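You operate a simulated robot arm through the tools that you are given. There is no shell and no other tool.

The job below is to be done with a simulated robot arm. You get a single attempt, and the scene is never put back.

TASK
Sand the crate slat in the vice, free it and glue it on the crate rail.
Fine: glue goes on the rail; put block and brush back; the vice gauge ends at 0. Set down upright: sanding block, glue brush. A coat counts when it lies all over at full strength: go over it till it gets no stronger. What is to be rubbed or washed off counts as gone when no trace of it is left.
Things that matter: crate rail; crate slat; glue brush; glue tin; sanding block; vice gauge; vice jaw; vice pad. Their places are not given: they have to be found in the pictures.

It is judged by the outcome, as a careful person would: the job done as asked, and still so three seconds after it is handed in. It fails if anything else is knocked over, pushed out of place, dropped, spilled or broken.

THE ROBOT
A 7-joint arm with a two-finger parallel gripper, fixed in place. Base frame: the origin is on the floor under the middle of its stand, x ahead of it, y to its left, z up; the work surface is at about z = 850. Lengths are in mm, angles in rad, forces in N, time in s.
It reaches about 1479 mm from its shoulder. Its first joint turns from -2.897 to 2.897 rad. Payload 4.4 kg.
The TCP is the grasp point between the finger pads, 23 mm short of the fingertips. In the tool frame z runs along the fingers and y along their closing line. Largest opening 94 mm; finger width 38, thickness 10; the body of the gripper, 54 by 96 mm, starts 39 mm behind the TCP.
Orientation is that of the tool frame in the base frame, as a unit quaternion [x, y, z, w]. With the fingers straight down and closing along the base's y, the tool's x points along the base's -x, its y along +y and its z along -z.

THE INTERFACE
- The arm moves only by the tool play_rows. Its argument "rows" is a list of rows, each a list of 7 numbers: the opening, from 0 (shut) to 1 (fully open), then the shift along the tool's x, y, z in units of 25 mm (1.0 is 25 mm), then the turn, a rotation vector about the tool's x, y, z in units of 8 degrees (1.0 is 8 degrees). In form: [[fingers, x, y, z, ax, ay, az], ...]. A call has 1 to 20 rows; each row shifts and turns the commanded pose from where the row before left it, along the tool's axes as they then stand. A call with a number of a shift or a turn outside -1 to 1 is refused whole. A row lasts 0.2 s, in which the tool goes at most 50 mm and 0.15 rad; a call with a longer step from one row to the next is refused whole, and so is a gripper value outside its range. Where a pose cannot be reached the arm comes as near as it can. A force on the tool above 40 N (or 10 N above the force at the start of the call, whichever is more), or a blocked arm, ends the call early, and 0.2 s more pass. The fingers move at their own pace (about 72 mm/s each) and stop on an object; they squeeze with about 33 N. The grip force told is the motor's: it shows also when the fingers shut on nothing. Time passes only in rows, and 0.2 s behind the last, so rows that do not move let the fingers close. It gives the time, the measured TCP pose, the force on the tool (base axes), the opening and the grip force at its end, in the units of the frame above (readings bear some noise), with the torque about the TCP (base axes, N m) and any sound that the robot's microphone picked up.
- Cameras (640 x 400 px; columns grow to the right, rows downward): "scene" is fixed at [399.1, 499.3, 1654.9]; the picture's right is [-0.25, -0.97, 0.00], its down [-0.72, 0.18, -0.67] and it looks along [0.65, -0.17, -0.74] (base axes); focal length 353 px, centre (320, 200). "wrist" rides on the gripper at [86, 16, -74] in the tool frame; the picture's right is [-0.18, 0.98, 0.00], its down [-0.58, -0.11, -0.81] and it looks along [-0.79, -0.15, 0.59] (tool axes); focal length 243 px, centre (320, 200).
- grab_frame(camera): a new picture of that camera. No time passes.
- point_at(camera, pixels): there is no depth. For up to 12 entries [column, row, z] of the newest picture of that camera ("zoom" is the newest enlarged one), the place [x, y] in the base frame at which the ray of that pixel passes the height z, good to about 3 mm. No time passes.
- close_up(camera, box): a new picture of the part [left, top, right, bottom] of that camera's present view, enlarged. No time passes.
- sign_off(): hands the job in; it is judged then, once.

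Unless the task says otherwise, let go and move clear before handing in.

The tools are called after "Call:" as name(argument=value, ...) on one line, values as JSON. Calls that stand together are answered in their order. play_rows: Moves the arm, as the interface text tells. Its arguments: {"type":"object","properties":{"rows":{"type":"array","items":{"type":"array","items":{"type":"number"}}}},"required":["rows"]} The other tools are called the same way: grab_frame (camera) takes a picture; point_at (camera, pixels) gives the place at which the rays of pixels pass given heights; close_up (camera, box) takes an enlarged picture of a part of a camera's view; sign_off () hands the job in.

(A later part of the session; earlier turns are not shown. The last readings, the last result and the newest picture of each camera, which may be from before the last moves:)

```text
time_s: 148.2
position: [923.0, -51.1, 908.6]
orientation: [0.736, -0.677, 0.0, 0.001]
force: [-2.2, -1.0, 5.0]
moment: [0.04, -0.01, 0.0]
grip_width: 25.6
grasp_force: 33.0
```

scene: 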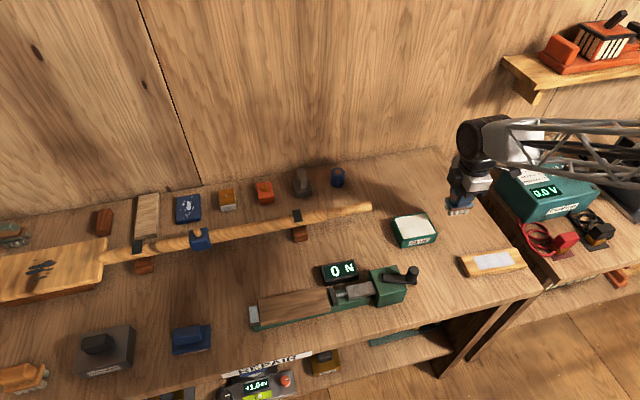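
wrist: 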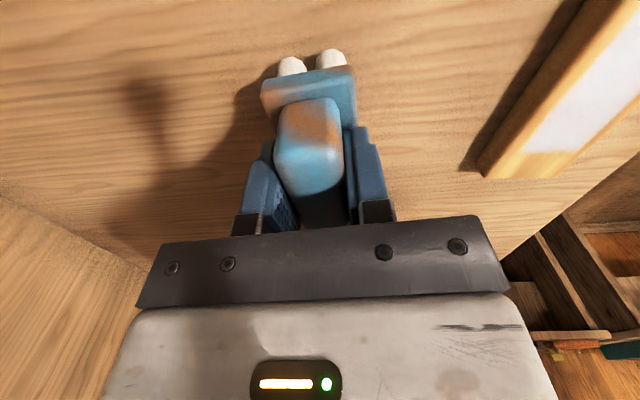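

Contact (5 N). I'll unload slightly, then open while rising so the fingertips can't drag on the brush's plate.

Call:
play_rows(rows=[[0, 0, 0, -0.015, 0, 0, 0], [0.33, 0, 0, -0.08, 0, 0, 0], [0.5, 0, 0, -0.16, 0, 0, 0], [0.8, 0, 0, -0.3, 0, 0, 0], [1, 0, 0, -0.6, 0, 0, 0], [1, 0, 0, -1, 0, 0, 0], [1, 0, 0, -1, 0, 0, 0], [1, 0, 0, -1, 0, 0, 0]])

Call:
grab_frame(camera="wrist")

Call:
close_up(camera="scene", box=[420, 160, 510, 235])

```text
time_s: 150.0
position: [922.4, -51.8, 1011.6]
orientation: [0.735, -0.678, -0.001, 0.002]
force: [-0.3, 1.0, -0.2]
moment: [0.03, 0.03, 0.0]
grip_width: 93.8
grasp_force: 0.1
```

```text
taken
```

wrist: 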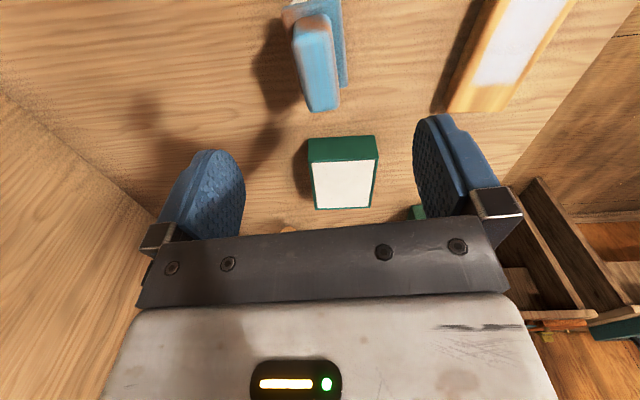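

```text
5.33 times, centred on (465, 198) of scene
```

zoom: 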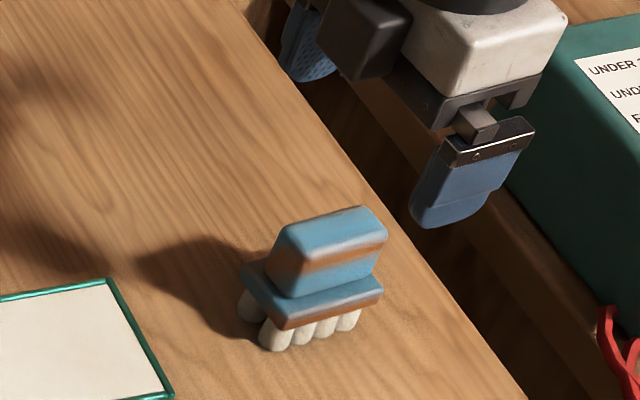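

The brush stands upright on its spot and the rail is coated. Now the slat: enlarging the vice view to measure it.

Call:
close_up(camera="scene", box=[240, 270, 350, 340])

Call:
point_at(camera="zoom", pixels=[[108, 172, 903], [492, 105, 903], [510, 235, 903], [120, 300, 903], [513, 250, 885], [122, 322, 885]])

Call:
grab_frame(camera="scene")

```text
5.71 times, centred on (295, 305) of scene
```

zoom: 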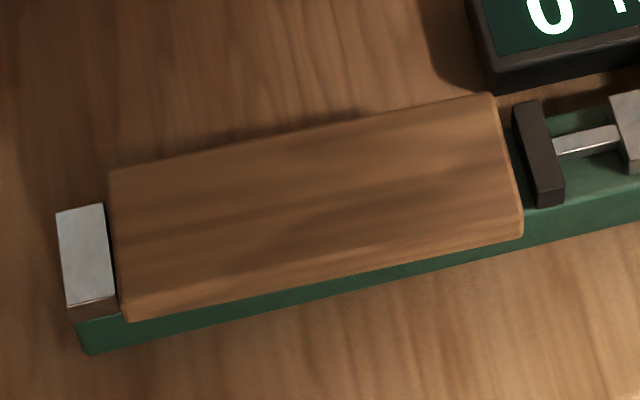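

```text
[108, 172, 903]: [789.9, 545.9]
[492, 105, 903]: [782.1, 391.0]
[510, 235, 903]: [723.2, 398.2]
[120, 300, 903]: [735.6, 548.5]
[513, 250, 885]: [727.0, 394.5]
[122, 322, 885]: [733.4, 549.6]
```

```text
taken
```

scene: 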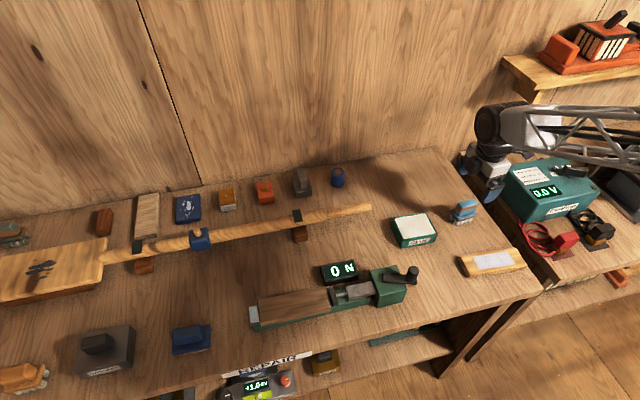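

The slat now sits slightly rotated on the vice bed. I'll fly over (high above the crank) for a close wrist view of it.

Call:
play_rows(rows=[[1, 0, 0, -1, 0, 0, 0.52], [1, 0, 0, -0.54, 0, 0, 0.52]])

Call:
play_rows(rows=[[1, -0.974, 0.432, 0, 0, 0, 0], [1, -0.974, 0.432, 0, 0, 0, 0], [1, -0.974, 0.432, 0, 0, 0, 0], [1, -0.974, 0.432, 0, 0, 0, 0], [1, -0.974, 0.432, 0, 0, 0, 0], [1, -0.974, 0.432, 0, 0, 0, 0], [1, -0.974, 0.432, 0, 0, 0, 0], [1, -0.974, 0.432, 0, 0, 0, 0], [1, -0.974, 0.432, 0, 0, 0, 0], [1, -0.974, 0.432, 0, 0, 0, 0], [1, -0.974, 0.432, 0, 0, 0, 0], [1, -0.974, 0.432, 0, 0, 0, 0], [1, -0.974, 0.432, 0, 0, 0, 0], [1, -0.974, 0.432, 0, 0, 0, 0], [1, -0.974, 0.432, 0, 0, 0, 0], [1, -0.974, 0.432, 0, 0, 0, 0], [1, -0.974, 0.432, 0, 0, 0, 0], [1, -0.974, 0.432, 0, 0, 0, 0], [1, -0.974, 0.432, 0, 0, 0, 0]])

Call:
grab_frame(camera="wrist")

Call:
close_up(camera="wrist", box=[220, 0, 400, 180])

```text
time_s: 150.6
position: [924.2, -52.9, 1049.8]
orientation: [-0.685, 0.728, 0.001, -0.001]
force: [-0.7, 0.6, 0.2]
moment: [-0.01, 0.01, 0.01]
grip_width: 93.9
grasp_force: 0.0
```

```text
time_s: 154.6
position: [748.0, 422.0, 1052.2]
orientation: [-0.684, 0.729, 0.0, -0.002]
force: [0.2, -0.1, 0.5]
moment: [-0.02, -0.03, 0.03]
grip_width: 93.6
grasp_force: 0.1
```

```text
taken
```

wrist: 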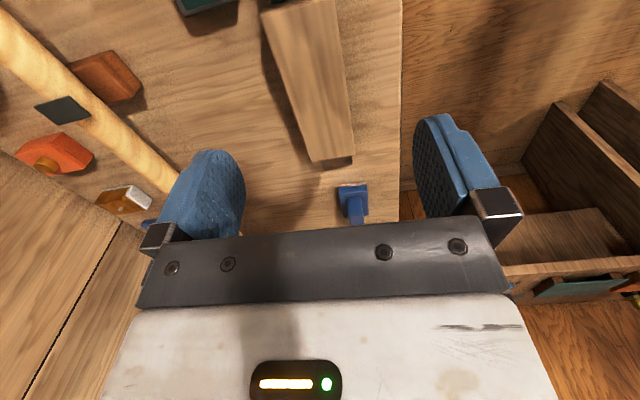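

```text
2.22 times, centred on (310, 90) of wrist
```

zoom: 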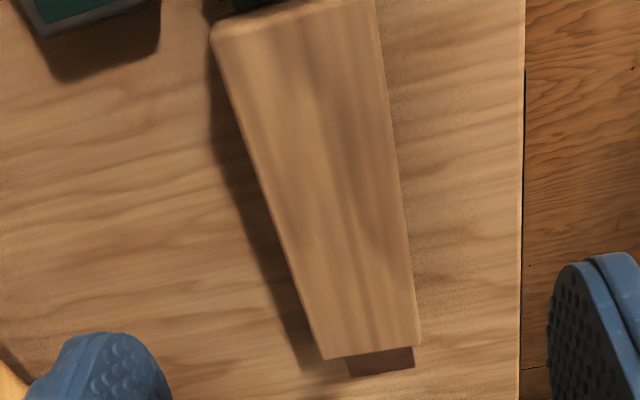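

The whole slat is visible from (265,10) to (352,155). Measuring its top corners at z=903.

Call:
point_at(camera="zoom", pixels=[[213, 38, 903], [372, 5, 903], [323, 357, 903], [418, 345, 903], [265, 190, 903], [398, 175, 903], [240, 115, 903], [387, 100, 903], [300, 290, 903], [411, 275, 903], [345, 375, 895], [412, 365, 895]])

```text
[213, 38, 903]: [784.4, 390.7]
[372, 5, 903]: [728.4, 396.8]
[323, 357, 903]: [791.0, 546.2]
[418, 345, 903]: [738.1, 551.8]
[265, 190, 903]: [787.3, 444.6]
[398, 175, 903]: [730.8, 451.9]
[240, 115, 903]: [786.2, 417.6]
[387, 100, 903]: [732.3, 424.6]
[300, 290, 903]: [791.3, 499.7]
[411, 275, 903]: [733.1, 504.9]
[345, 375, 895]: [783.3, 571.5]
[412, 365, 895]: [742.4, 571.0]
```

Slat: centre (760.5,471), tilt ~3°, 55 mm wide. I'll centre above it and come down part-way for a check.

Call:
play_rows(rows=[[1, -1, -0.185, 0, 0, 0, -0.06], [1, -1, -0.185, 0, 0, 0, 0], [1, 0, 0, 1, 0, 0, 0], [1, 0, 0, 1, 0, 0, 0], [1, 0, 0, 1, 0, 0, 0]])

Call:
grab_frame(camera="wrist")

Call:
close_up(camera="scene", box=[220, 240, 380, 350])

```text
time_s: 155.8
position: [757.7, 473.3, 975.7]
orientation: [-0.688, 0.725, 0.001, -0.001]
force: [0.0, 0.3, -0.3]
moment: [-0.01, 0.03, -0.03]
grip_width: 94.0
grasp_force: 0.1
```

```text
taken
```

wrist: 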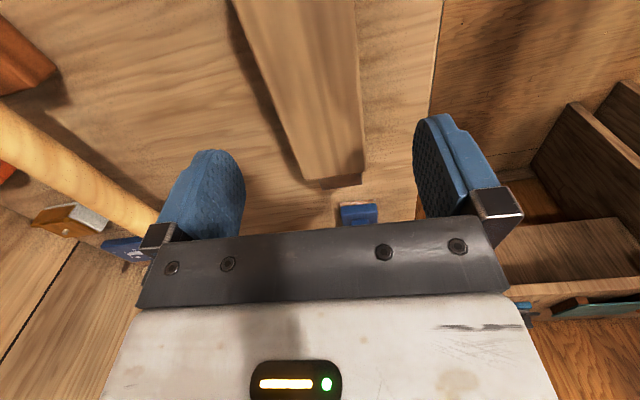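

```text
3.64 times, centred on (300, 295) of scene
```

zoom: 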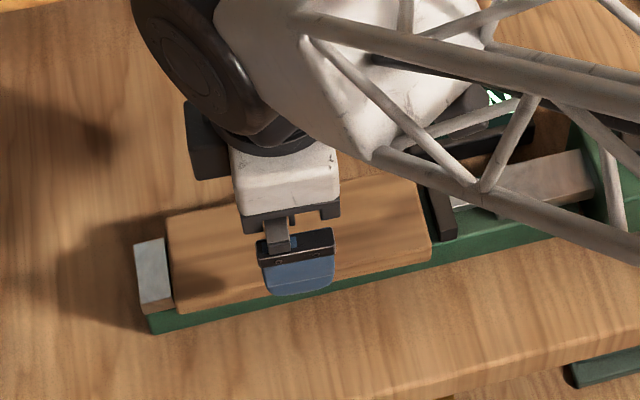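

Call:
close_up(camera="wrist", box=[220, 0, 400, 200])

Call:
point_at(camera="wrist", pixels=[[233, 5, 903], [355, 5, 903], [268, 100, 903], [359.5, 100, 903], [285, 147, 903], [361, 145, 903], [304, 182, 903], [363, 174, 903]])

```text
2.00 times, centred on (310, 100) of wrist
```

zoom: 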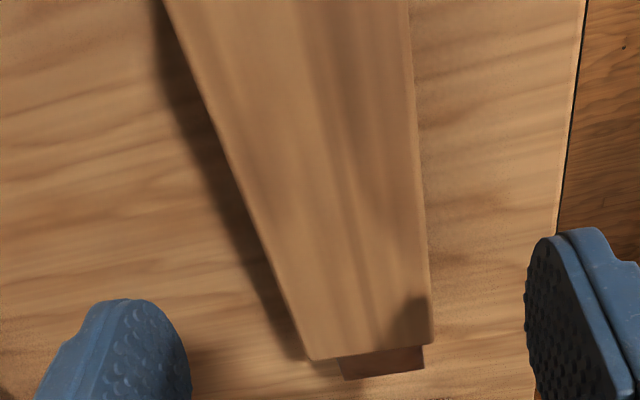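

```text
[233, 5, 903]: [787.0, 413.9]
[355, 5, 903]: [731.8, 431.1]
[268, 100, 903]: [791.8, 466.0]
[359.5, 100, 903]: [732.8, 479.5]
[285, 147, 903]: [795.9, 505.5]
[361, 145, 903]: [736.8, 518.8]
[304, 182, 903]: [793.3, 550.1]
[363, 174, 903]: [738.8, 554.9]
```

The slat centre at this y is x≈760. I'll shift 2.5 mm and descend so the fingertips stay just above the vice bed (TCP z≈913).

Call:
play_rows(rows=[[1, 0, -0.1, 0.8, 0, 0, 0], [1, 0, 0, 0.8, 0, 0, 0], [1, 0, 0, 0.6, 0, 0, 0], [1, 0, 0, 0.3, 0, 0, 0], [1, 0, 0, 0, 0, 0, 0]])

Call:
grab_frame(camera="wrist")

Call:
close_up(camera="scene", box=[240, 270, 350, 340])

```text
time_s: 157.0
position: [760.2, 472.1, 911.4]
orientation: [-0.688, 0.726, 0.0, -0.001]
force: [-0.6, 0.2, -0.2]
moment: [0.01, -0.01, 0.0]
grip_width: 94.2
grasp_force: 0.0
```

```text
taken
```

wrist: 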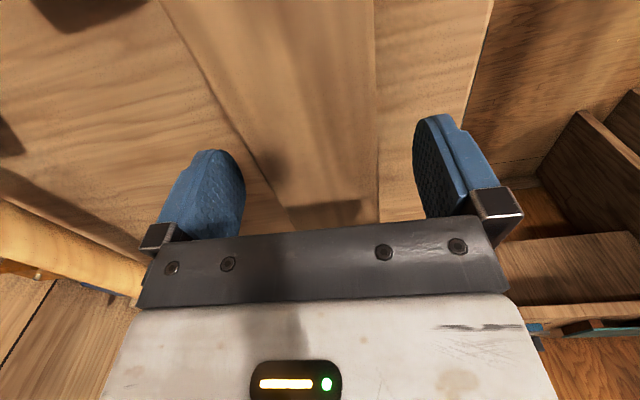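

```text
5.71 times, centred on (295, 305) of scene
```

zoom: 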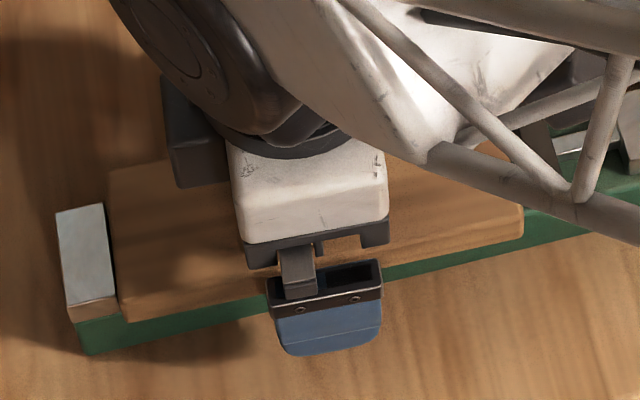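

No contact at z=911. Closing on the slat.

Call:
play_rows(rows=[[0.8, 0, 0, 0, 0, 0, 0], [0.7, 0, 0, 0, 0, 0, 0], [0.62, 0, 0, 0, 0, 0, 0], [0.55, 0, 0, 0, 0, 0, 0], [0.4, 0, 0, 0, 0, 0, 0], [0.3, 0, 0, 0, 0, 0, 0]])

Call:
grab_frame(camera="wrist")

Call:
close_up(camera="scene", box=[240, 270, 350, 340])

```text
time_s: 158.4
position: [760.3, 470.1, 911.4]
orientation: [-0.688, 0.726, 0.001, -0.002]
force: [-1.0, -5.1, 1.4]
moment: [-0.15, 0.03, 0.12]
grip_width: 57.4
grasp_force: 32.9
```

```text
taken
```

wrist: 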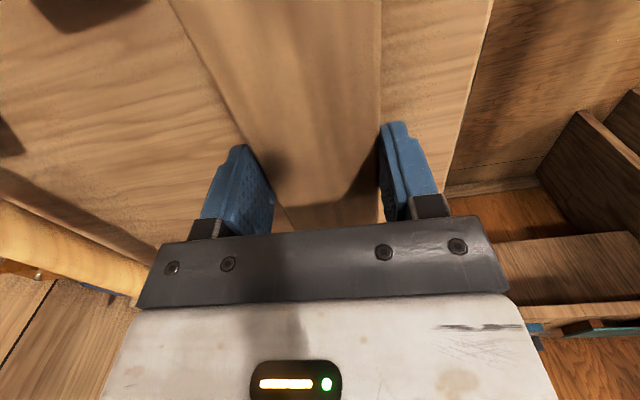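

```text
5.71 times, centred on (295, 305) of scene
```

zoom: 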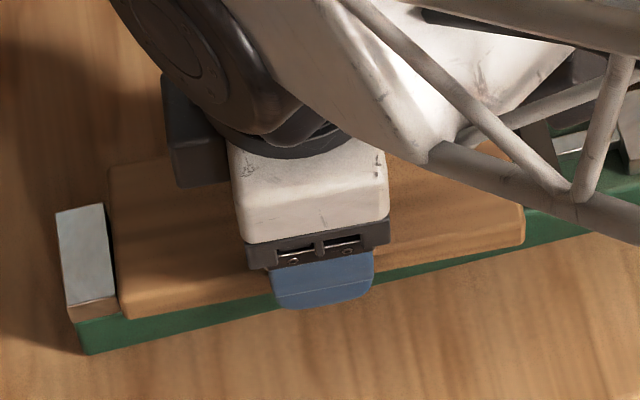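

Slat gripped (57.4 mm, 33 N). Lifting gently.

Call:
play_rows(rows=[[0.3, 0.02, 0, -0.1, 0, 0, 0], [0.3, 0.04, 0, -0.3, 0, 0, 0], [0.3, 0, 0, -0.6, 0, 0, 0], [0.3, 0, 0, -0.8, 0, 0, 0], [0.3, 0, 0, -0.8, 0, 0, 0]])

Call:
grab_frame(camera="wrist")

Call:
close_up(camera="scene", box=[220, 230, 380, 340])

```text
time_s: 159.6
position: [762.3, 469.9, 975.5]
orientation: [-0.688, 0.725, 0.001, -0.002]
force: [0.5, -0.2, -0.7]
moment: [0.0, -0.02, 0.0]
grip_width: 57.5
grasp_force: 32.8
```

```text
taken
```

wrist: 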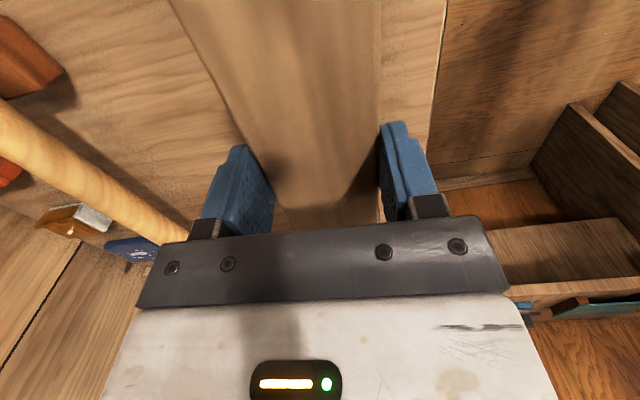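

```text
3.64 times, centred on (300, 285) of scene
```

zoom: 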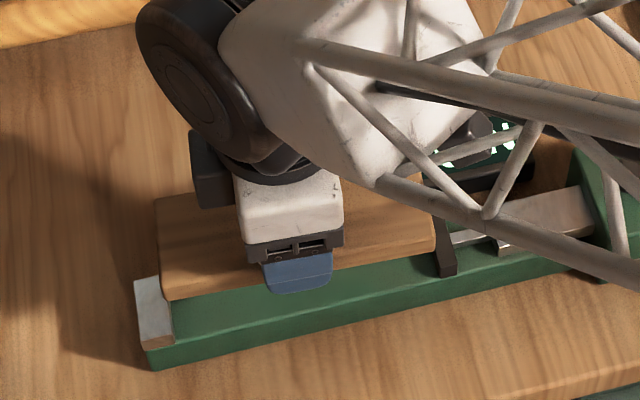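

The slat is up and level. Raising to clear the crank and flying it to the rail.

Call:
play_rows(rows=[[0.3, 0, 0, -0.85, 0, 0, 0], [0.3, 0, 0, -0.85, 0, 0, 0], [0.3, 0, 0, -0.85, 0, 0, 0], [0.3, 0, 0, -0.85, 0, 0, 0], [0.3, 0.9, -0.05, 0, 0, 0, 0], [0.3, 0.966, -0.057, 0, 0, 0, 0], [0.3, 0.966, -0.057, 0, 0, 0, 0], [0.3, 0.966, -0.057, 0, 0, 0, 0], [0.3, 0.966, -0.057, 0, 0, 0, 0], [0.3, 0.966, -0.057, 0, 0, 0, 0], [0.3, 0.966, -0.057, 0, 0, 0, 0], [0.3, 0.966, -0.057, 0, 0, 0, 0], [0.3, 0.966, -0.057, 0, 0, 0, 0], [0.3, 0.966, -0.057, 0, 0, 0, 0], [0.3, 0.966, -0.057, 0, 0, 0, 0], [0.3, 0.966, -0.057, 0, 0, 0, 0], [0.3, 0.966, -0.057, 0, 0, 0, 0], [0.3, 0.966, -0.057, 0, 0, 0, 0], [0.3, 0.966, -0.057, 0, 0, 0, 0], [0.3, 0.966, -0.057, 0, 0, 0, 0]])

Call:
play_rows(rows=[[0.3, 0.966, -0.057, 0, 0, 0, 0.06], [0.3, 0.966, -0.057, 0, 0, 0, 0.06], [0.3, 0.966, -0.057, 0, 0, 0, 0], [0.3, 0.966, -0.057, 0, 0, 0, 0], [0.3, 0.966, -0.057, 0, 0, 0, 0], [0.3, 0.9, -0.057, 0, 0, 0, 0]])

Call:
grab_frame(camera="wrist")

Call:
grab_frame(camera="scene")

```text
time_s: 163.8
position: [763.4, 84.0, 1063.8]
orientation: [-0.688, 0.726, 0.002, -0.002]
force: [-0.3, -0.6, -1.2]
moment: [0.0, 0.0, -0.04]
grip_width: 57.4
grasp_force: 32.9
```

```text
time_s: 165.2
position: [762.6, -58.6, 1065.0]
orientation: [-0.681, 0.732, 0.001, -0.002]
force: [-0.1, -0.1, -1.3]
moment: [-0.03, 0.0, 0.03]
grip_width: 57.5
grasp_force: 33.2
```

```text
taken
```

wrist: 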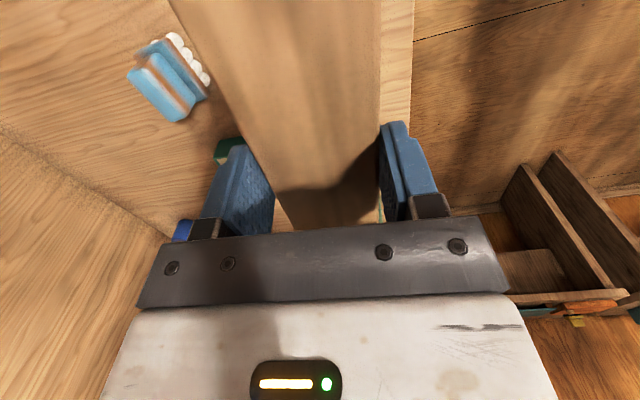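

```text
taken
```

scene: 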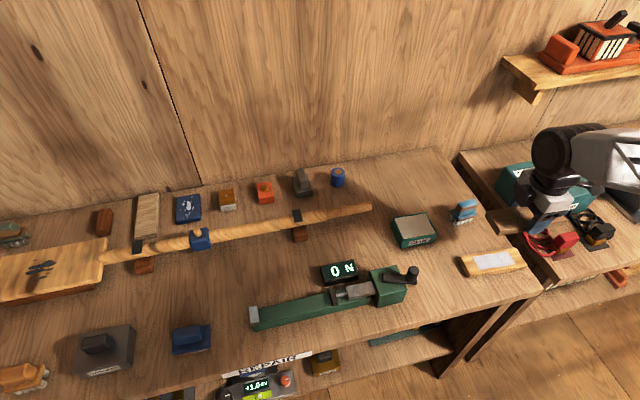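

The slat hovers above the rail. I'll measure the slat's corners in the scene (top at z≈1056) and compare with the rail.

Call:
close_up(camera="scene", box=[450, 180, 590, 285])

```text
3.81 times, centred on (520, 232) of scene
```

zoom: 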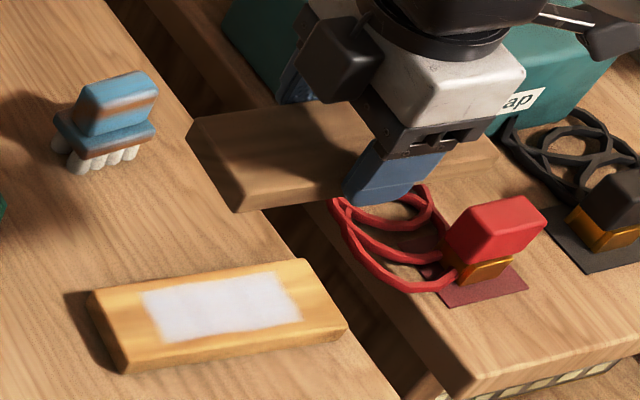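

I'll descend to about 20 mm above the rail with a small centring shift and compare edges.

Call:
play_rows(rows=[[0.3, 0.149, -0.107, 0, 0, 0, 0], [0.3, 0, 0, 1, 0, 0, 0], [0.3, 0, 0, 1, 0, 0, 0], [0.3, 0, 0, 1, 0, 0, 0], [0.3, 0, 0, 1, 0, 0, 0], [0.3, 0, 0, 1, 0, 0, 0], [0.3, 0, 0, 0.9, 0, 0, 0]])

Call:
close_up(camera="scene", box=[440, 215, 550, 290])

Call:
grab_frame(camera="wrist")

```text
time_s: 166.8
position: [763.8, -62.0, 917.0]
orientation: [-0.682, 0.732, 0.0, -0.001]
force: [-1.1, 0.2, -1.2]
moment: [0.01, -0.04, 0.0]
grip_width: 57.3
grasp_force: 33.5
```

```text
5.33 times, centred on (495, 252) of scene
```

zoom: 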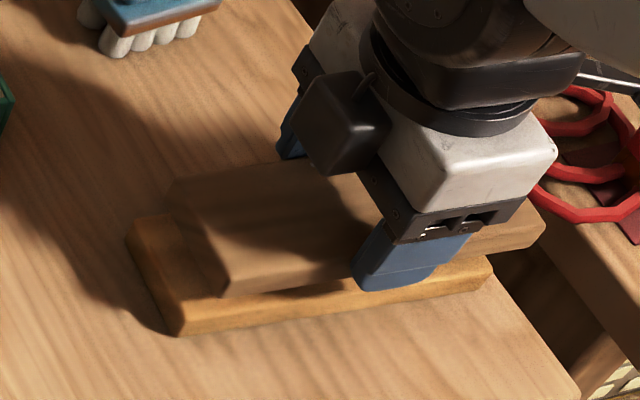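

```text
taken
```

wrist: 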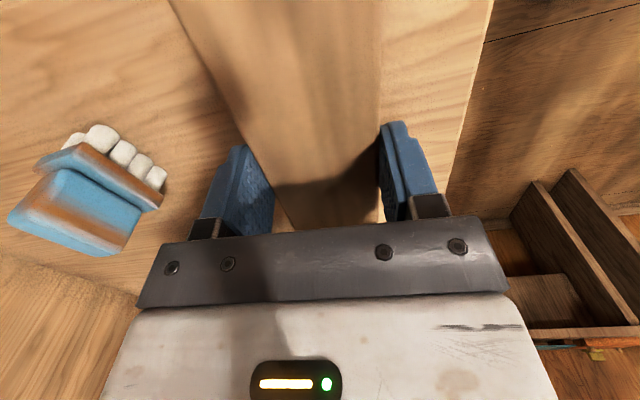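

Call:
point_at(camera="zoom", pixels=[[222, 297, 889], [228, 285, 908], [178, 182, 908], [168, 205, 889], [543, 235, 889], [545, 222, 908], [178, 335, 850], [128, 225, 867], [187, 320, 867], [492, 277, 850], [494, 262, 867]])

```text
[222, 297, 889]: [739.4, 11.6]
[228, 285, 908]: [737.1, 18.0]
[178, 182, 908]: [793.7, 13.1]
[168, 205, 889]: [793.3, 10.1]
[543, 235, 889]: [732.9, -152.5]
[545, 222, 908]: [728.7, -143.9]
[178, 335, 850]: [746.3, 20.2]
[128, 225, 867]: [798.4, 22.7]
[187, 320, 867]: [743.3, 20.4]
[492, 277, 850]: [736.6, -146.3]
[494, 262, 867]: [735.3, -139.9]
```

The estimates suggest the slat is within a few mm. I'll lower to just above the rail, where the comparison becomes exact.

Call:
play_rows(rows=[[0.3, 0, 0, 0.2, 0, 0, 0], [0.3, 0, 0, 0.2, 0, 0, 0], [0.3, 0, 0, 0.16, 0, 0, 0], [0.3, 0, 0, 0.04, 0, 0, 0]])

Call:
close_up(camera="scene", box=[440, 220, 550, 290])

Call:
grab_frame(camera="wrist")

```text
time_s: 167.8
position: [764.3, -63.6, 902.0]
orientation: [-0.682, 0.731, 0.001, -0.002]
force: [0.1, -0.4, -0.6]
moment: [0.0, 0.04, -0.01]
grip_width: 57.2
grasp_force: 33.3
```

```text
5.71 times, centred on (495, 255) of scene
```

zoom: 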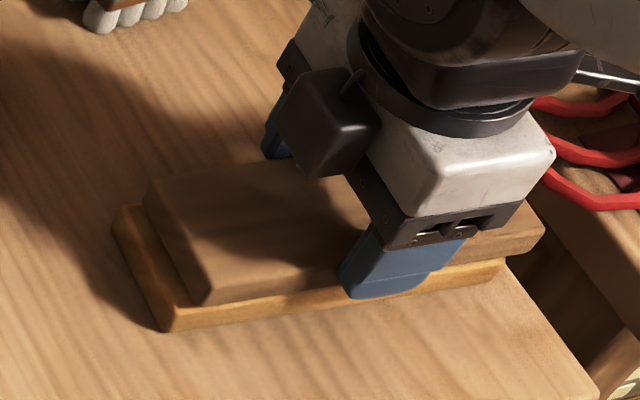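

```text
taken
```

wrist: 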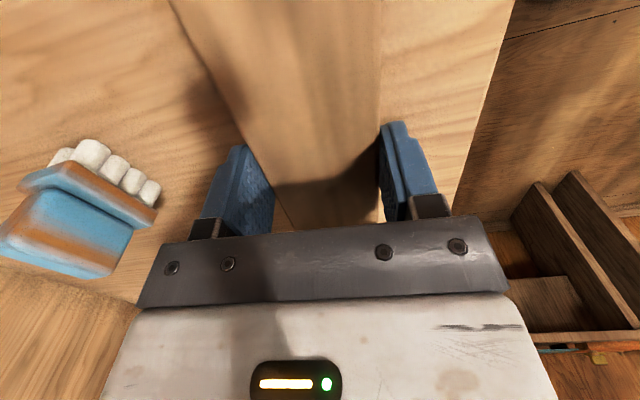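

Call:
close_up(camera="scene", box=[450, 235, 490, 285])

Call:
close_up(camera="scene", box=[500, 235, 560, 285])

```text
8.00 times, centred on (470, 260) of scene
```

zoom: 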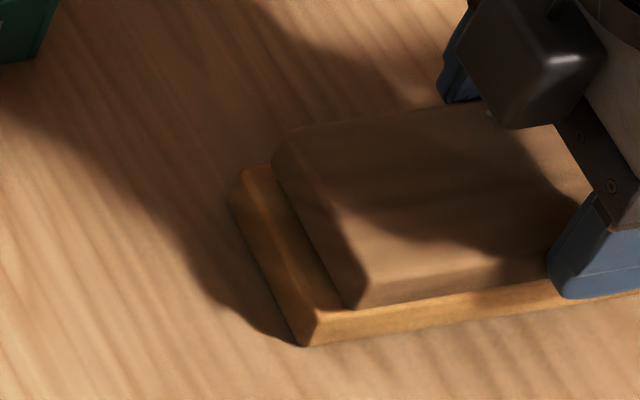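

```text
8.00 times, centred on (530, 260) of scene
```

zoom: 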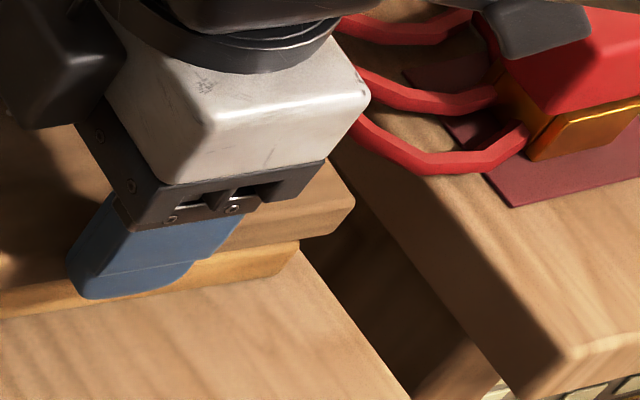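

Call:
point_at(camera="scene", pixels=[[474, 273.5, 874], [533.1, 263.75, 874], [469.6, 274, 867], [527.1, 265.5, 867], [464, 255.6, 874], [460, 256.2, 867]])

```text
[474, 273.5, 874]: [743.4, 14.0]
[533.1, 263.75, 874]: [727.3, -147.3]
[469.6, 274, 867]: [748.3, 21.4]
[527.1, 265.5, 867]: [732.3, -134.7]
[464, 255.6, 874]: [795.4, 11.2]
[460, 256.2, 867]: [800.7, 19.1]
```

The slat is offset about (−5,−9) mm relative to the rail. I'll shift it by (+4,+8.5), lower a bit more and re-measure.

Call:
play_rows(rows=[[0.3, -0.351, -0.135, 0, 0, 0, 0], [0.3, 0, 0, 0.1, 0, 0, 0], [0.3, 0, 0, 0.06, 0, 0, 0], [0.3, 0, 0, 0, 0, 0, 0]])

Call:
close_up(camera="scene", box=[450, 235, 490, 285])

Call:
close_up(camera="scene", box=[500, 235, 560, 285])

```text
time_s: 168.8
position: [767.6, -53.8, 897.4]
orientation: [-0.682, 0.732, 0.001, -0.002]
force: [0.1, 0.0, -1.1]
moment: [0.0, 0.02, -0.04]
grip_width: 57.2
grasp_force: 33.2
```

```text
8.00 times, centred on (470, 260) of scene
```

zoom: 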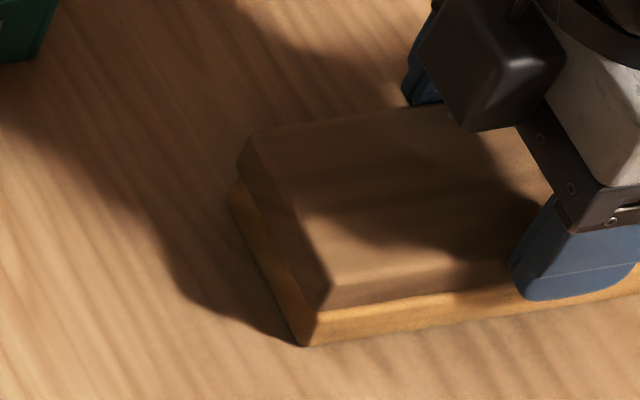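

```text
8.00 times, centred on (530, 260) of scene
```

zoom: 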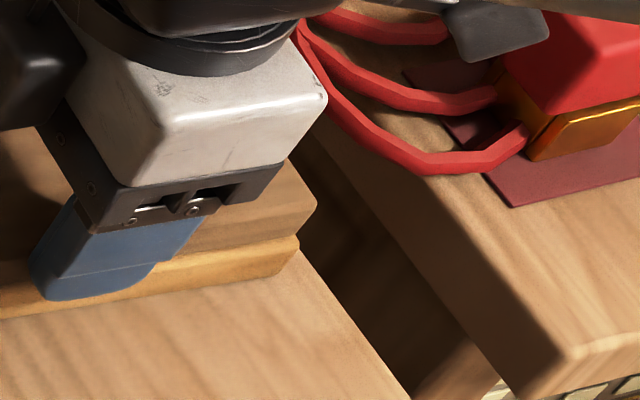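

Now the slat's bottom corner (317,310) coincides with the rail's top corner (317,312). Lowering to contact.

Call:
play_rows(rows=[[0.3, -0.03, 0, 0.04, 0, 0, 0], [0.3, 0, 0, 0.04, 0, 0, 0], [0.3, 0, 0, 0.03, 0, 0, 0]])

```text
time_s: 169.6
position: [769.5, -54.0, 896.1]
orientation: [-0.681, 0.732, -0.001, -0.001]
force: [-6.9, -0.1, 25.3]
moment: [-0.01, 0.21, -0.06]
grip_width: 57.5
grasp_force: 33.4
```

Contact (25 N): the slat rests on the rail. I'll ease the pressure and check alignment before releasing.

Call:
play_rows(rows=[[0.3, 0, 0, -0.03, 0, 0, 0], [0.3, 0, 0, 0, 0, 0, 0]])

Call:
close_up(camera="scene", box=[440, 220, 550, 290])

Call:
close_up(camera="scene", box=[450, 235, 490, 285])

Call:
close_up(camera="scene", box=[500, 235, 560, 285])

```text
time_s: 170.2
position: [768.5, -53.5, 896.2]
orientation: [-0.681, 0.732, -0.001, -0.002]
force: [1.7, -1.0, 25.2]
moment: [-0.03, -0.08, -0.03]
grip_width: 57.0
grasp_force: 32.9
```

```text
5.71 times, centred on (495, 255) of scene
```

zoom: 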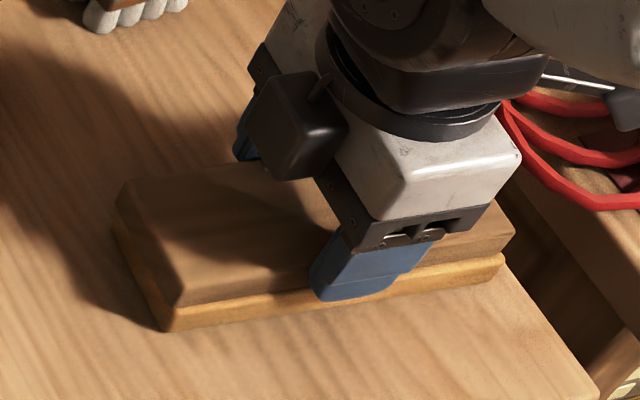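

```text
8.00 times, centred on (470, 260) of scene
```

zoom: 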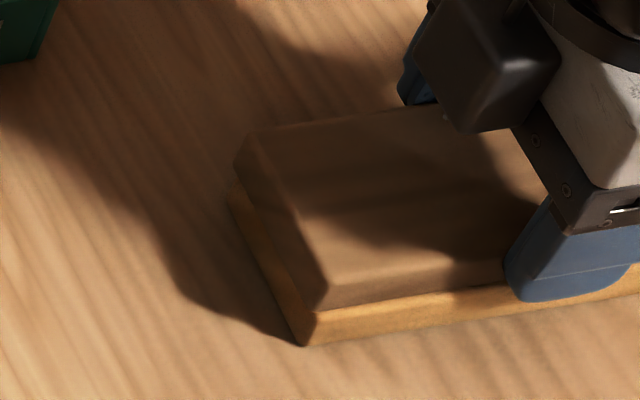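

```text
8.00 times, centred on (530, 260) of scene
```

zoom: 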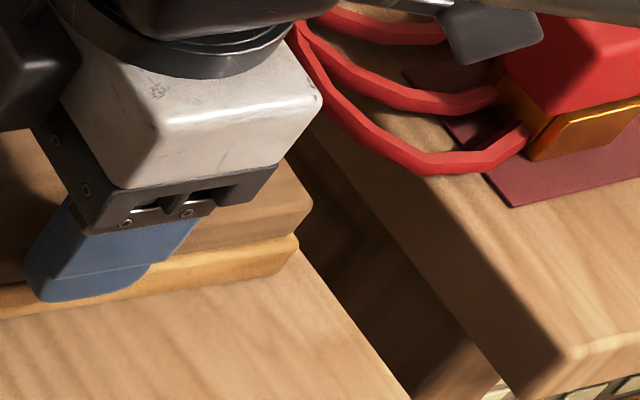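

Well aligned at both ends. I'll unload a bit more and then open the fingers and rise straight up.

Call:
play_rows(rows=[[0.3, 0, 0, -0.04, 0, 0, 0], [0.3, 0, 0, 0, 0, 0, 0], [0.3, 0, 0, 0, 0, 0, 0]])

```text
time_s: 171.0
position: [767.6, -52.4, 895.5]
orientation: [-0.682, 0.732, 0.001, -0.002]
force: [2.5, 0.6, 9.6]
moment: [0.04, -0.24, -0.01]
grip_width: 57.2
grasp_force: 32.6
```

Call:
play_rows(rows=[[0.66, 0, 0, 0, 0, 0, 0], [0.75, 0, 0, -0.04, 0, 0, 0], [0.9, 0, 0, -0.1, 0, 0, 0], [1, 0, 0, -0.2, 0, 0, 0], [1, 0, 0, -0.6, 0, 0, 0], [1, 0, 0, -1, 0, 0, 0], [1, 0, 0, -1, 0, 0, 0], [1, 0, 0, -1, 0, 0, 0], [1, 0, 0, -1, 0, 0, 0]])

Call:
close_up(camera="scene", box=[440, 220, 550, 290])

Call:
grab_frame(camera="wrist")

Call:
grab_frame(camera="scene")

```text
time_s: 173.0
position: [767.4, -52.8, 1020.8]
orientation: [-0.681, 0.732, 0.001, -0.002]
force: [0.8, 0.4, 0.0]
moment: [-0.01, 0.01, 0.01]
grip_width: 93.7
grasp_force: 0.0
```

```text
5.71 times, centred on (495, 255) of scene
```

zoom: 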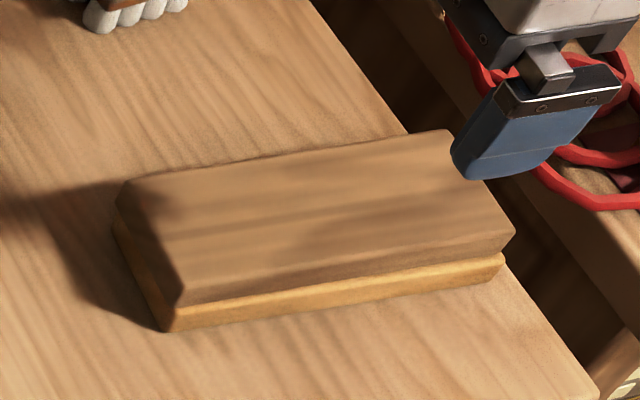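

```text
taken
```

wrist: 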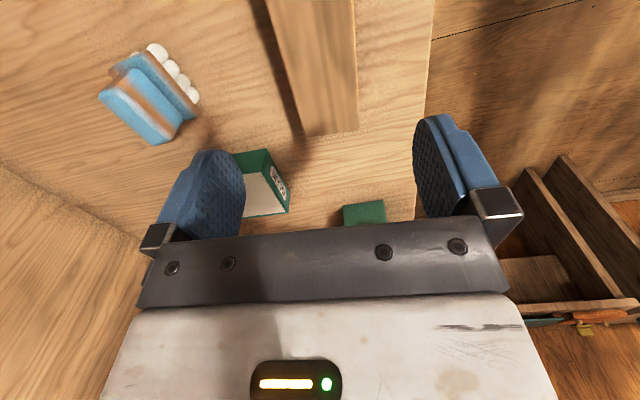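

```text
taken
```

scene: 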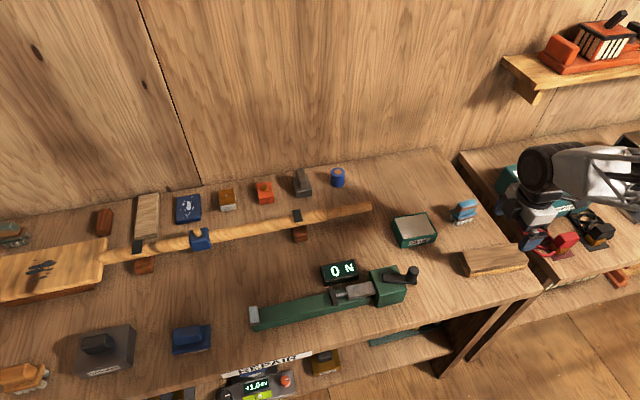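

The slat sits squarely on the rail, gauge shows 0 N, brush upright. I'll check the slat top for traces, and the sanding block's spot once more.

Call:
close_up(camera="scene", box=[455, 235, 535, 285])

Call:
close_up(camera="wrist", box=[240, 0, 400, 150])

Call:
close_up(camera="scene", box=[150, 305, 240, 360])

Call:
close_up(camera="scene", box=[230, 250, 440, 350])

```text
8.00 times, centred on (495, 260) of scene
```

zoom: 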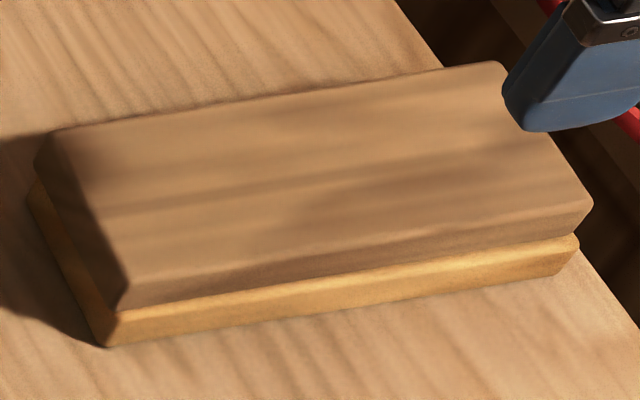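

```text
2.67 times, centred on (320, 75) of wrist
```

zoom: 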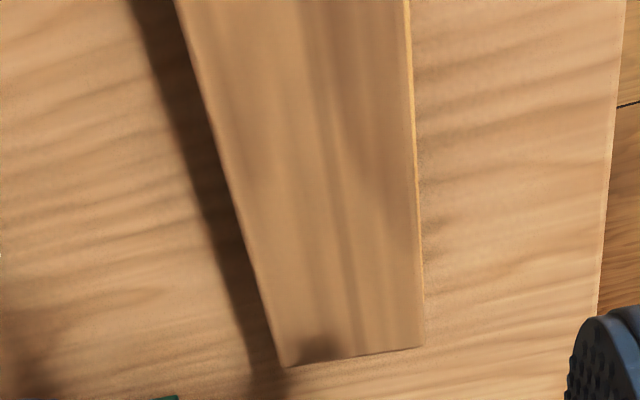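

```text
7.11 times, centred on (195, 332) of scene
```

zoom: 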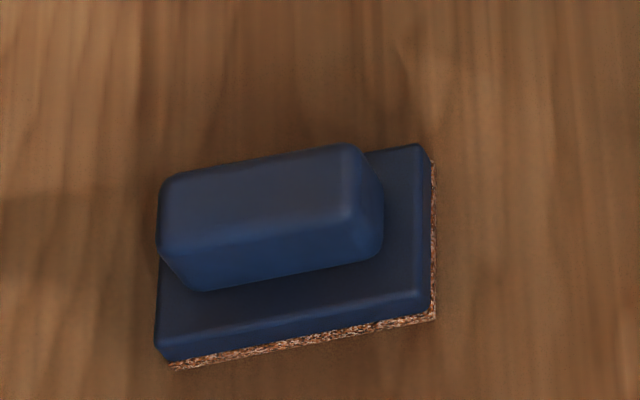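

```text
3.05 times, centred on (335, 300) of scene
```

zoom: 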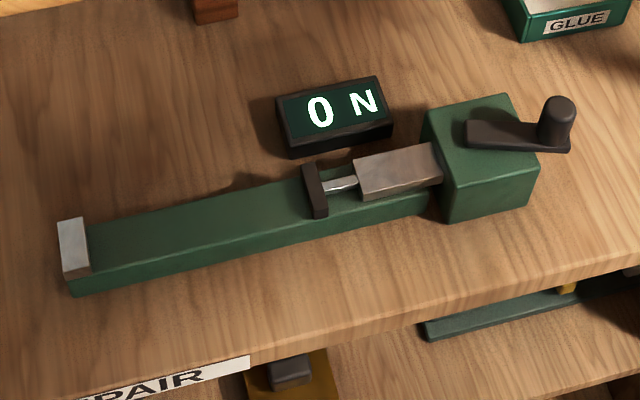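

The slat is clean and in place, and everything else stands as it should. The sanding block is ~9 mm off its original spot, so I'll go back and set that right.

Call:
play_rows(rows=[[1, 0, 0, -1, 0, 0, 0.08], [1, 0, 0, -0.4, 0, 0, 0.08], [1, -0.978, 0.0885, 0, 0, 0, 0], [1, -0.978, 0.0885, 0, 0, 0, 0], [1, -0.978, 0.0885, 0, 0, 0, 0], [1, -0.978, 0.0885, 0, 0, 0, 0], [1, -0.978, 0.0885, 0, 0, 0, 0], [1, -0.978, 0.0885, 0, 0, 0, 0], [1, -0.978, 0.0885, 0, 0, 0, 0], [1, -0.978, 0.0885, 0, 0, 0, 0], [1, -0.978, 0.0885, 0, 0, 0, 0], [1, -0.978, 0.0885, 0, 0, 0, 0], [1, -0.978, 0.0885, 0, 0, 0, 0], [1, -0.978, 0.0885, 0, 0, 0, 0], [1, -0.978, 0.0885, 0, 0, 0, 0], [1, -0.978, 0.0885, 0, 0, 0, 0], [1, -0.978, 0.0885, 0, 0, 0, 0], [1, -0.978, 0.0885, 0, 0, 0, 0], [1, -0.978, 0.0885, 0, 0, 0, 0], [1, -0.978, 0.0885, 0, 0, 0, 0]])

Call:
play_rows(rows=[[1, -0.978, 0.0885, 0, 0, 0, 0], [1, -0.978, 0.0885, 0, 0, 0, 0], [1, -0.978, 0.0885, 0, 0, 0, 0], [1, -0.978, 0.0885, 0, 0, 0, 0], [1, -0.978, 0.0885, 0, 0, 0, 0], [1, -0.978, 0.0885, 0, 0, 0, 0], [1, -0.978, 0.0885, 0, 0, 0, 0], [1, -0.978, 0.0885, 0, 0, 0, 0], [1, -0.978, 0.05, 0, 0, 0, 0], [1, -0.978, 0.05, 0.8, 0, 0, 0], [1, -0.978, 0.05, 0.8, 0, 0, 0], [1, -0.5, 0, 0.8, 0, 0, 0]])

Call:
grab_frame(camera="wrist")

```text
time_s: 177.2
position: [768.9, 387.3, 1053.3]
orientation: [-0.673, 0.74, 0.001, -0.002]
force: [0.1, 0.0, 0.0]
moment: [-0.06, -0.02, -0.02]
grip_width: 93.7
grasp_force: 0.1
```

```text
time_s: 179.8
position: [775.5, 669.4, 994.3]
orientation: [-0.674, 0.739, 0.0, -0.002]
force: [-0.1, 0.8, -0.8]
moment: [-0.01, 0.01, 0.0]
grip_width: 94.1
grasp_force: 0.1
```

```text
taken
```

wrist: 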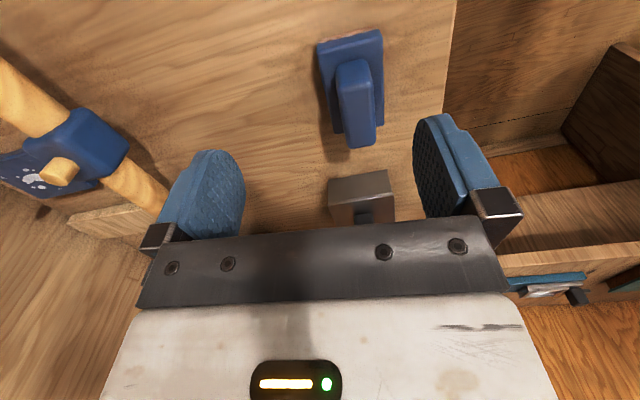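

The block is at wrist (355,90). Measuring its handle top at z=904.

Call:
close_up(camera="wrist", box=[280, 10, 420, 160])

Call:
point_at(camera="zoom", pixels=[[265, 180, 904], [368, 170, 904], [313, 370, 904], [405, 355, 904], [265, 180, 900], [368, 170, 900], [165, 90, 868], [415, 55, 868]])

```text
2.67 times, centred on (350, 85) of wrist
```

zoom: 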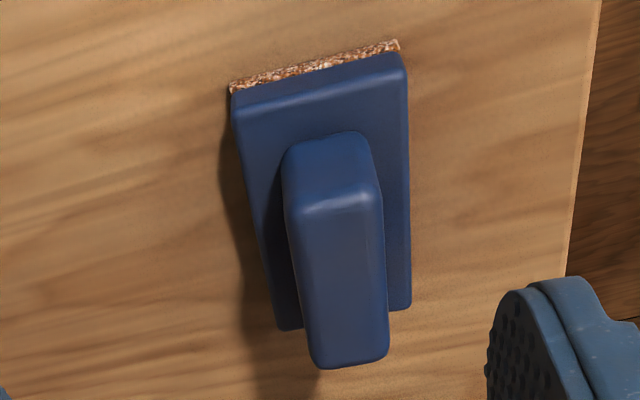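

```text
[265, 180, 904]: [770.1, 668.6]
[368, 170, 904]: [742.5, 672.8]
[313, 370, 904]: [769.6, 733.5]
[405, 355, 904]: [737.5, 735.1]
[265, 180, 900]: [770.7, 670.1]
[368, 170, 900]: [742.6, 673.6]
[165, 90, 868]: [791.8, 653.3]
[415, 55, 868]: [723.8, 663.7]
```

Call:
point_at(camera="zoom", pixels=[[288, 208, 904], [378, 190, 904], [318, 367, 904], [389, 352, 904], [230, 90, 850], [400, 42, 850], [236, 108, 868], [407, 70, 868], [411, 303, 868]])

```text
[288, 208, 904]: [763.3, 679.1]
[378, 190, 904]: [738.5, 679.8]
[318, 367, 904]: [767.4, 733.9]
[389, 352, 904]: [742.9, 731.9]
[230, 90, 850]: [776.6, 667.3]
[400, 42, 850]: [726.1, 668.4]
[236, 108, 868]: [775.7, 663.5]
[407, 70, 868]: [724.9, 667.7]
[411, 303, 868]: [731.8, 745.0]
```

Handle centre now (753,706) versus originally (762.7,704.4). Moving over it, descending to z≈900 and gripping.

Call:
play_rows(rows=[[1, -0.69, 0.515, 0, 0, 0, 0], [1, -0.69, 0.515, 0, 0, 0, 0], [1, 0, 0, 1, 0, 0, 0], [1, 0, 0, 1, 0, 0, 0], [1, 0, 0, 1, 0, 0, 0], [1, 0, 0, 0.6, 0, 0, 0], [1, 0, 0, 0.15, 0, 0, 0], [1, 0, 0, 0, 0, 0, 0]])

Call:
grab_frame(camera="wrist")

```text
time_s: 181.6
position: [751.5, 705.2, 900.0]
orientation: [-0.674, 0.739, 0.001, -0.002]
force: [-0.1, -0.1, -0.2]
moment: [0.04, 0.02, 0.01]
grip_width: 94.1
grasp_force: 0.0
```

```text
taken
```

wrist: 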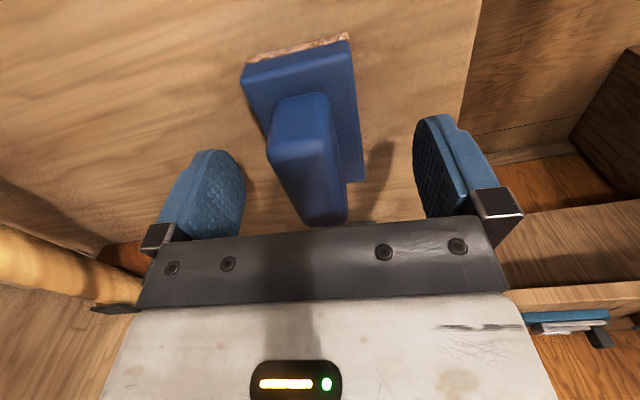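

Call:
play_rows(rows=[[0.6, 0, 0, 0, 0, 0, 0], [0.4, 0, 0, 0, 0, 0, 0], [0.3, 0, 0, 0, 0, 0, 0], [0.2, 0, 0, 0, 0, 0, 0], [0, 0, 0, 0, 0, 0, 0], [0, 0, 0, 0, 0, 0, 0], [0, 0, 0, -0.1, 0, 0, 0], [0, 0, 0, -0.2, 0, 0, 0]])

Call:
close_up(camera="wrist", box=[220, 20, 420, 240])

```text
time_s: 183.4
position: [753.6, 705.9, 907.4]
orientation: [-0.673, 0.739, 0.001, -0.002]
force: [0.1, 0.1, -1.3]
moment: [-0.01, 0.04, 0.01]
grip_width: 25.8
grasp_force: 33.2
```

```text
1.82 times, centred on (320, 130) of wrist
```

zoom: 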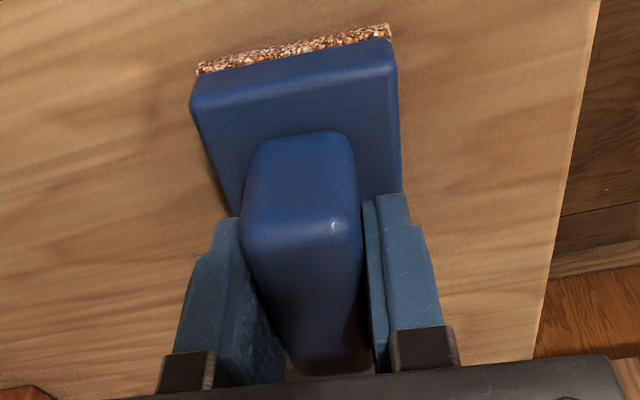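

Gripped and lifted 7 mm. Shifting +9.5 mm in x and lowering gently.

Call:
play_rows(rows=[[0, 0.024, -0.384, 0, 0, 0, 0], [0, 0, 0, 0.1, 0, 0, 0], [0, 0, 0, 0.1, 0, 0, 0], [0, 0, 0, 0.04, 0, 0, 0], [0, 0, 0, 0.04, 0, 0, 0]])

```text
time_s: 184.6
position: [761.4, 704.2, 900.4]
orientation: [-0.674, 0.739, 0.0, -0.002]
force: [0.8, -0.3, -0.3]
moment: [-0.05, -0.02, 0.01]
grip_width: 25.8
grasp_force: 32.8
```

Call:
play_rows(rows=[[0, 0, 0, 0.03, 0, 0, 0], [0, 0, 0, 0.02, 0, 0, 0]])

```text
time_s: 185.2
position: [761.7, 705.3, 898.9]
orientation: [-0.673, 0.739, 0.0, -0.002]
force: [-1.8, 2.0, 8.2]
moment: [-0.35, -0.05, -0.04]
grip_width: 25.5
grasp_force: 32.5
```

Contact (8 N), fingertips clear of the base. Releasing while rising slightly.

Call:
play_rows(rows=[[0, 0, 0, -0.01, 0, 0, 0], [0.33, 0, 0, -0.02, 0, 0, 0], [0.5, 0, 0, -0.06, 0, 0, 0], [0.8, 0, 0, -0.2, 0, 0, 0], [1, 0, 0, -0.5, 0, 0, 0], [1, 0, 0, -1, 0, 0, 0], [1, 0, 0, -1, 0, 0, 0], [1, 0, 0, -1, 0, 0, 0], [1, 0, 0, -1, 0, 0, 0], [1, 0, 0, -1, 0, 0, 0]])

Call:
grab_frame(camera="wrist")

```text
time_s: 187.4
position: [761.8, 705.1, 1042.2]
orientation: [-0.674, 0.739, 0.0, -0.002]
force: [-0.8, -0.2, -0.4]
moment: [-0.01, 0.02, -0.04]
grip_width: 94.1
grasp_force: 0.1
```

```text
taken
```

wrist: 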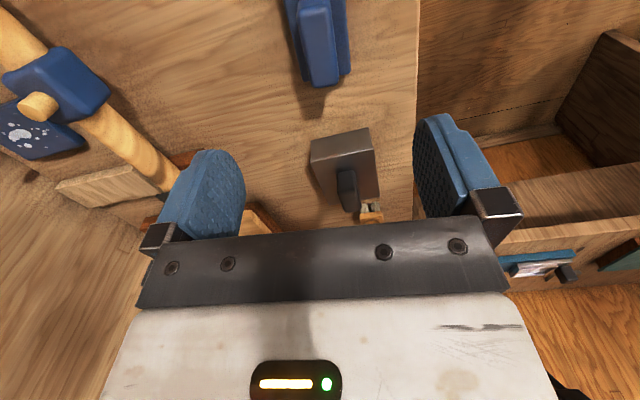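

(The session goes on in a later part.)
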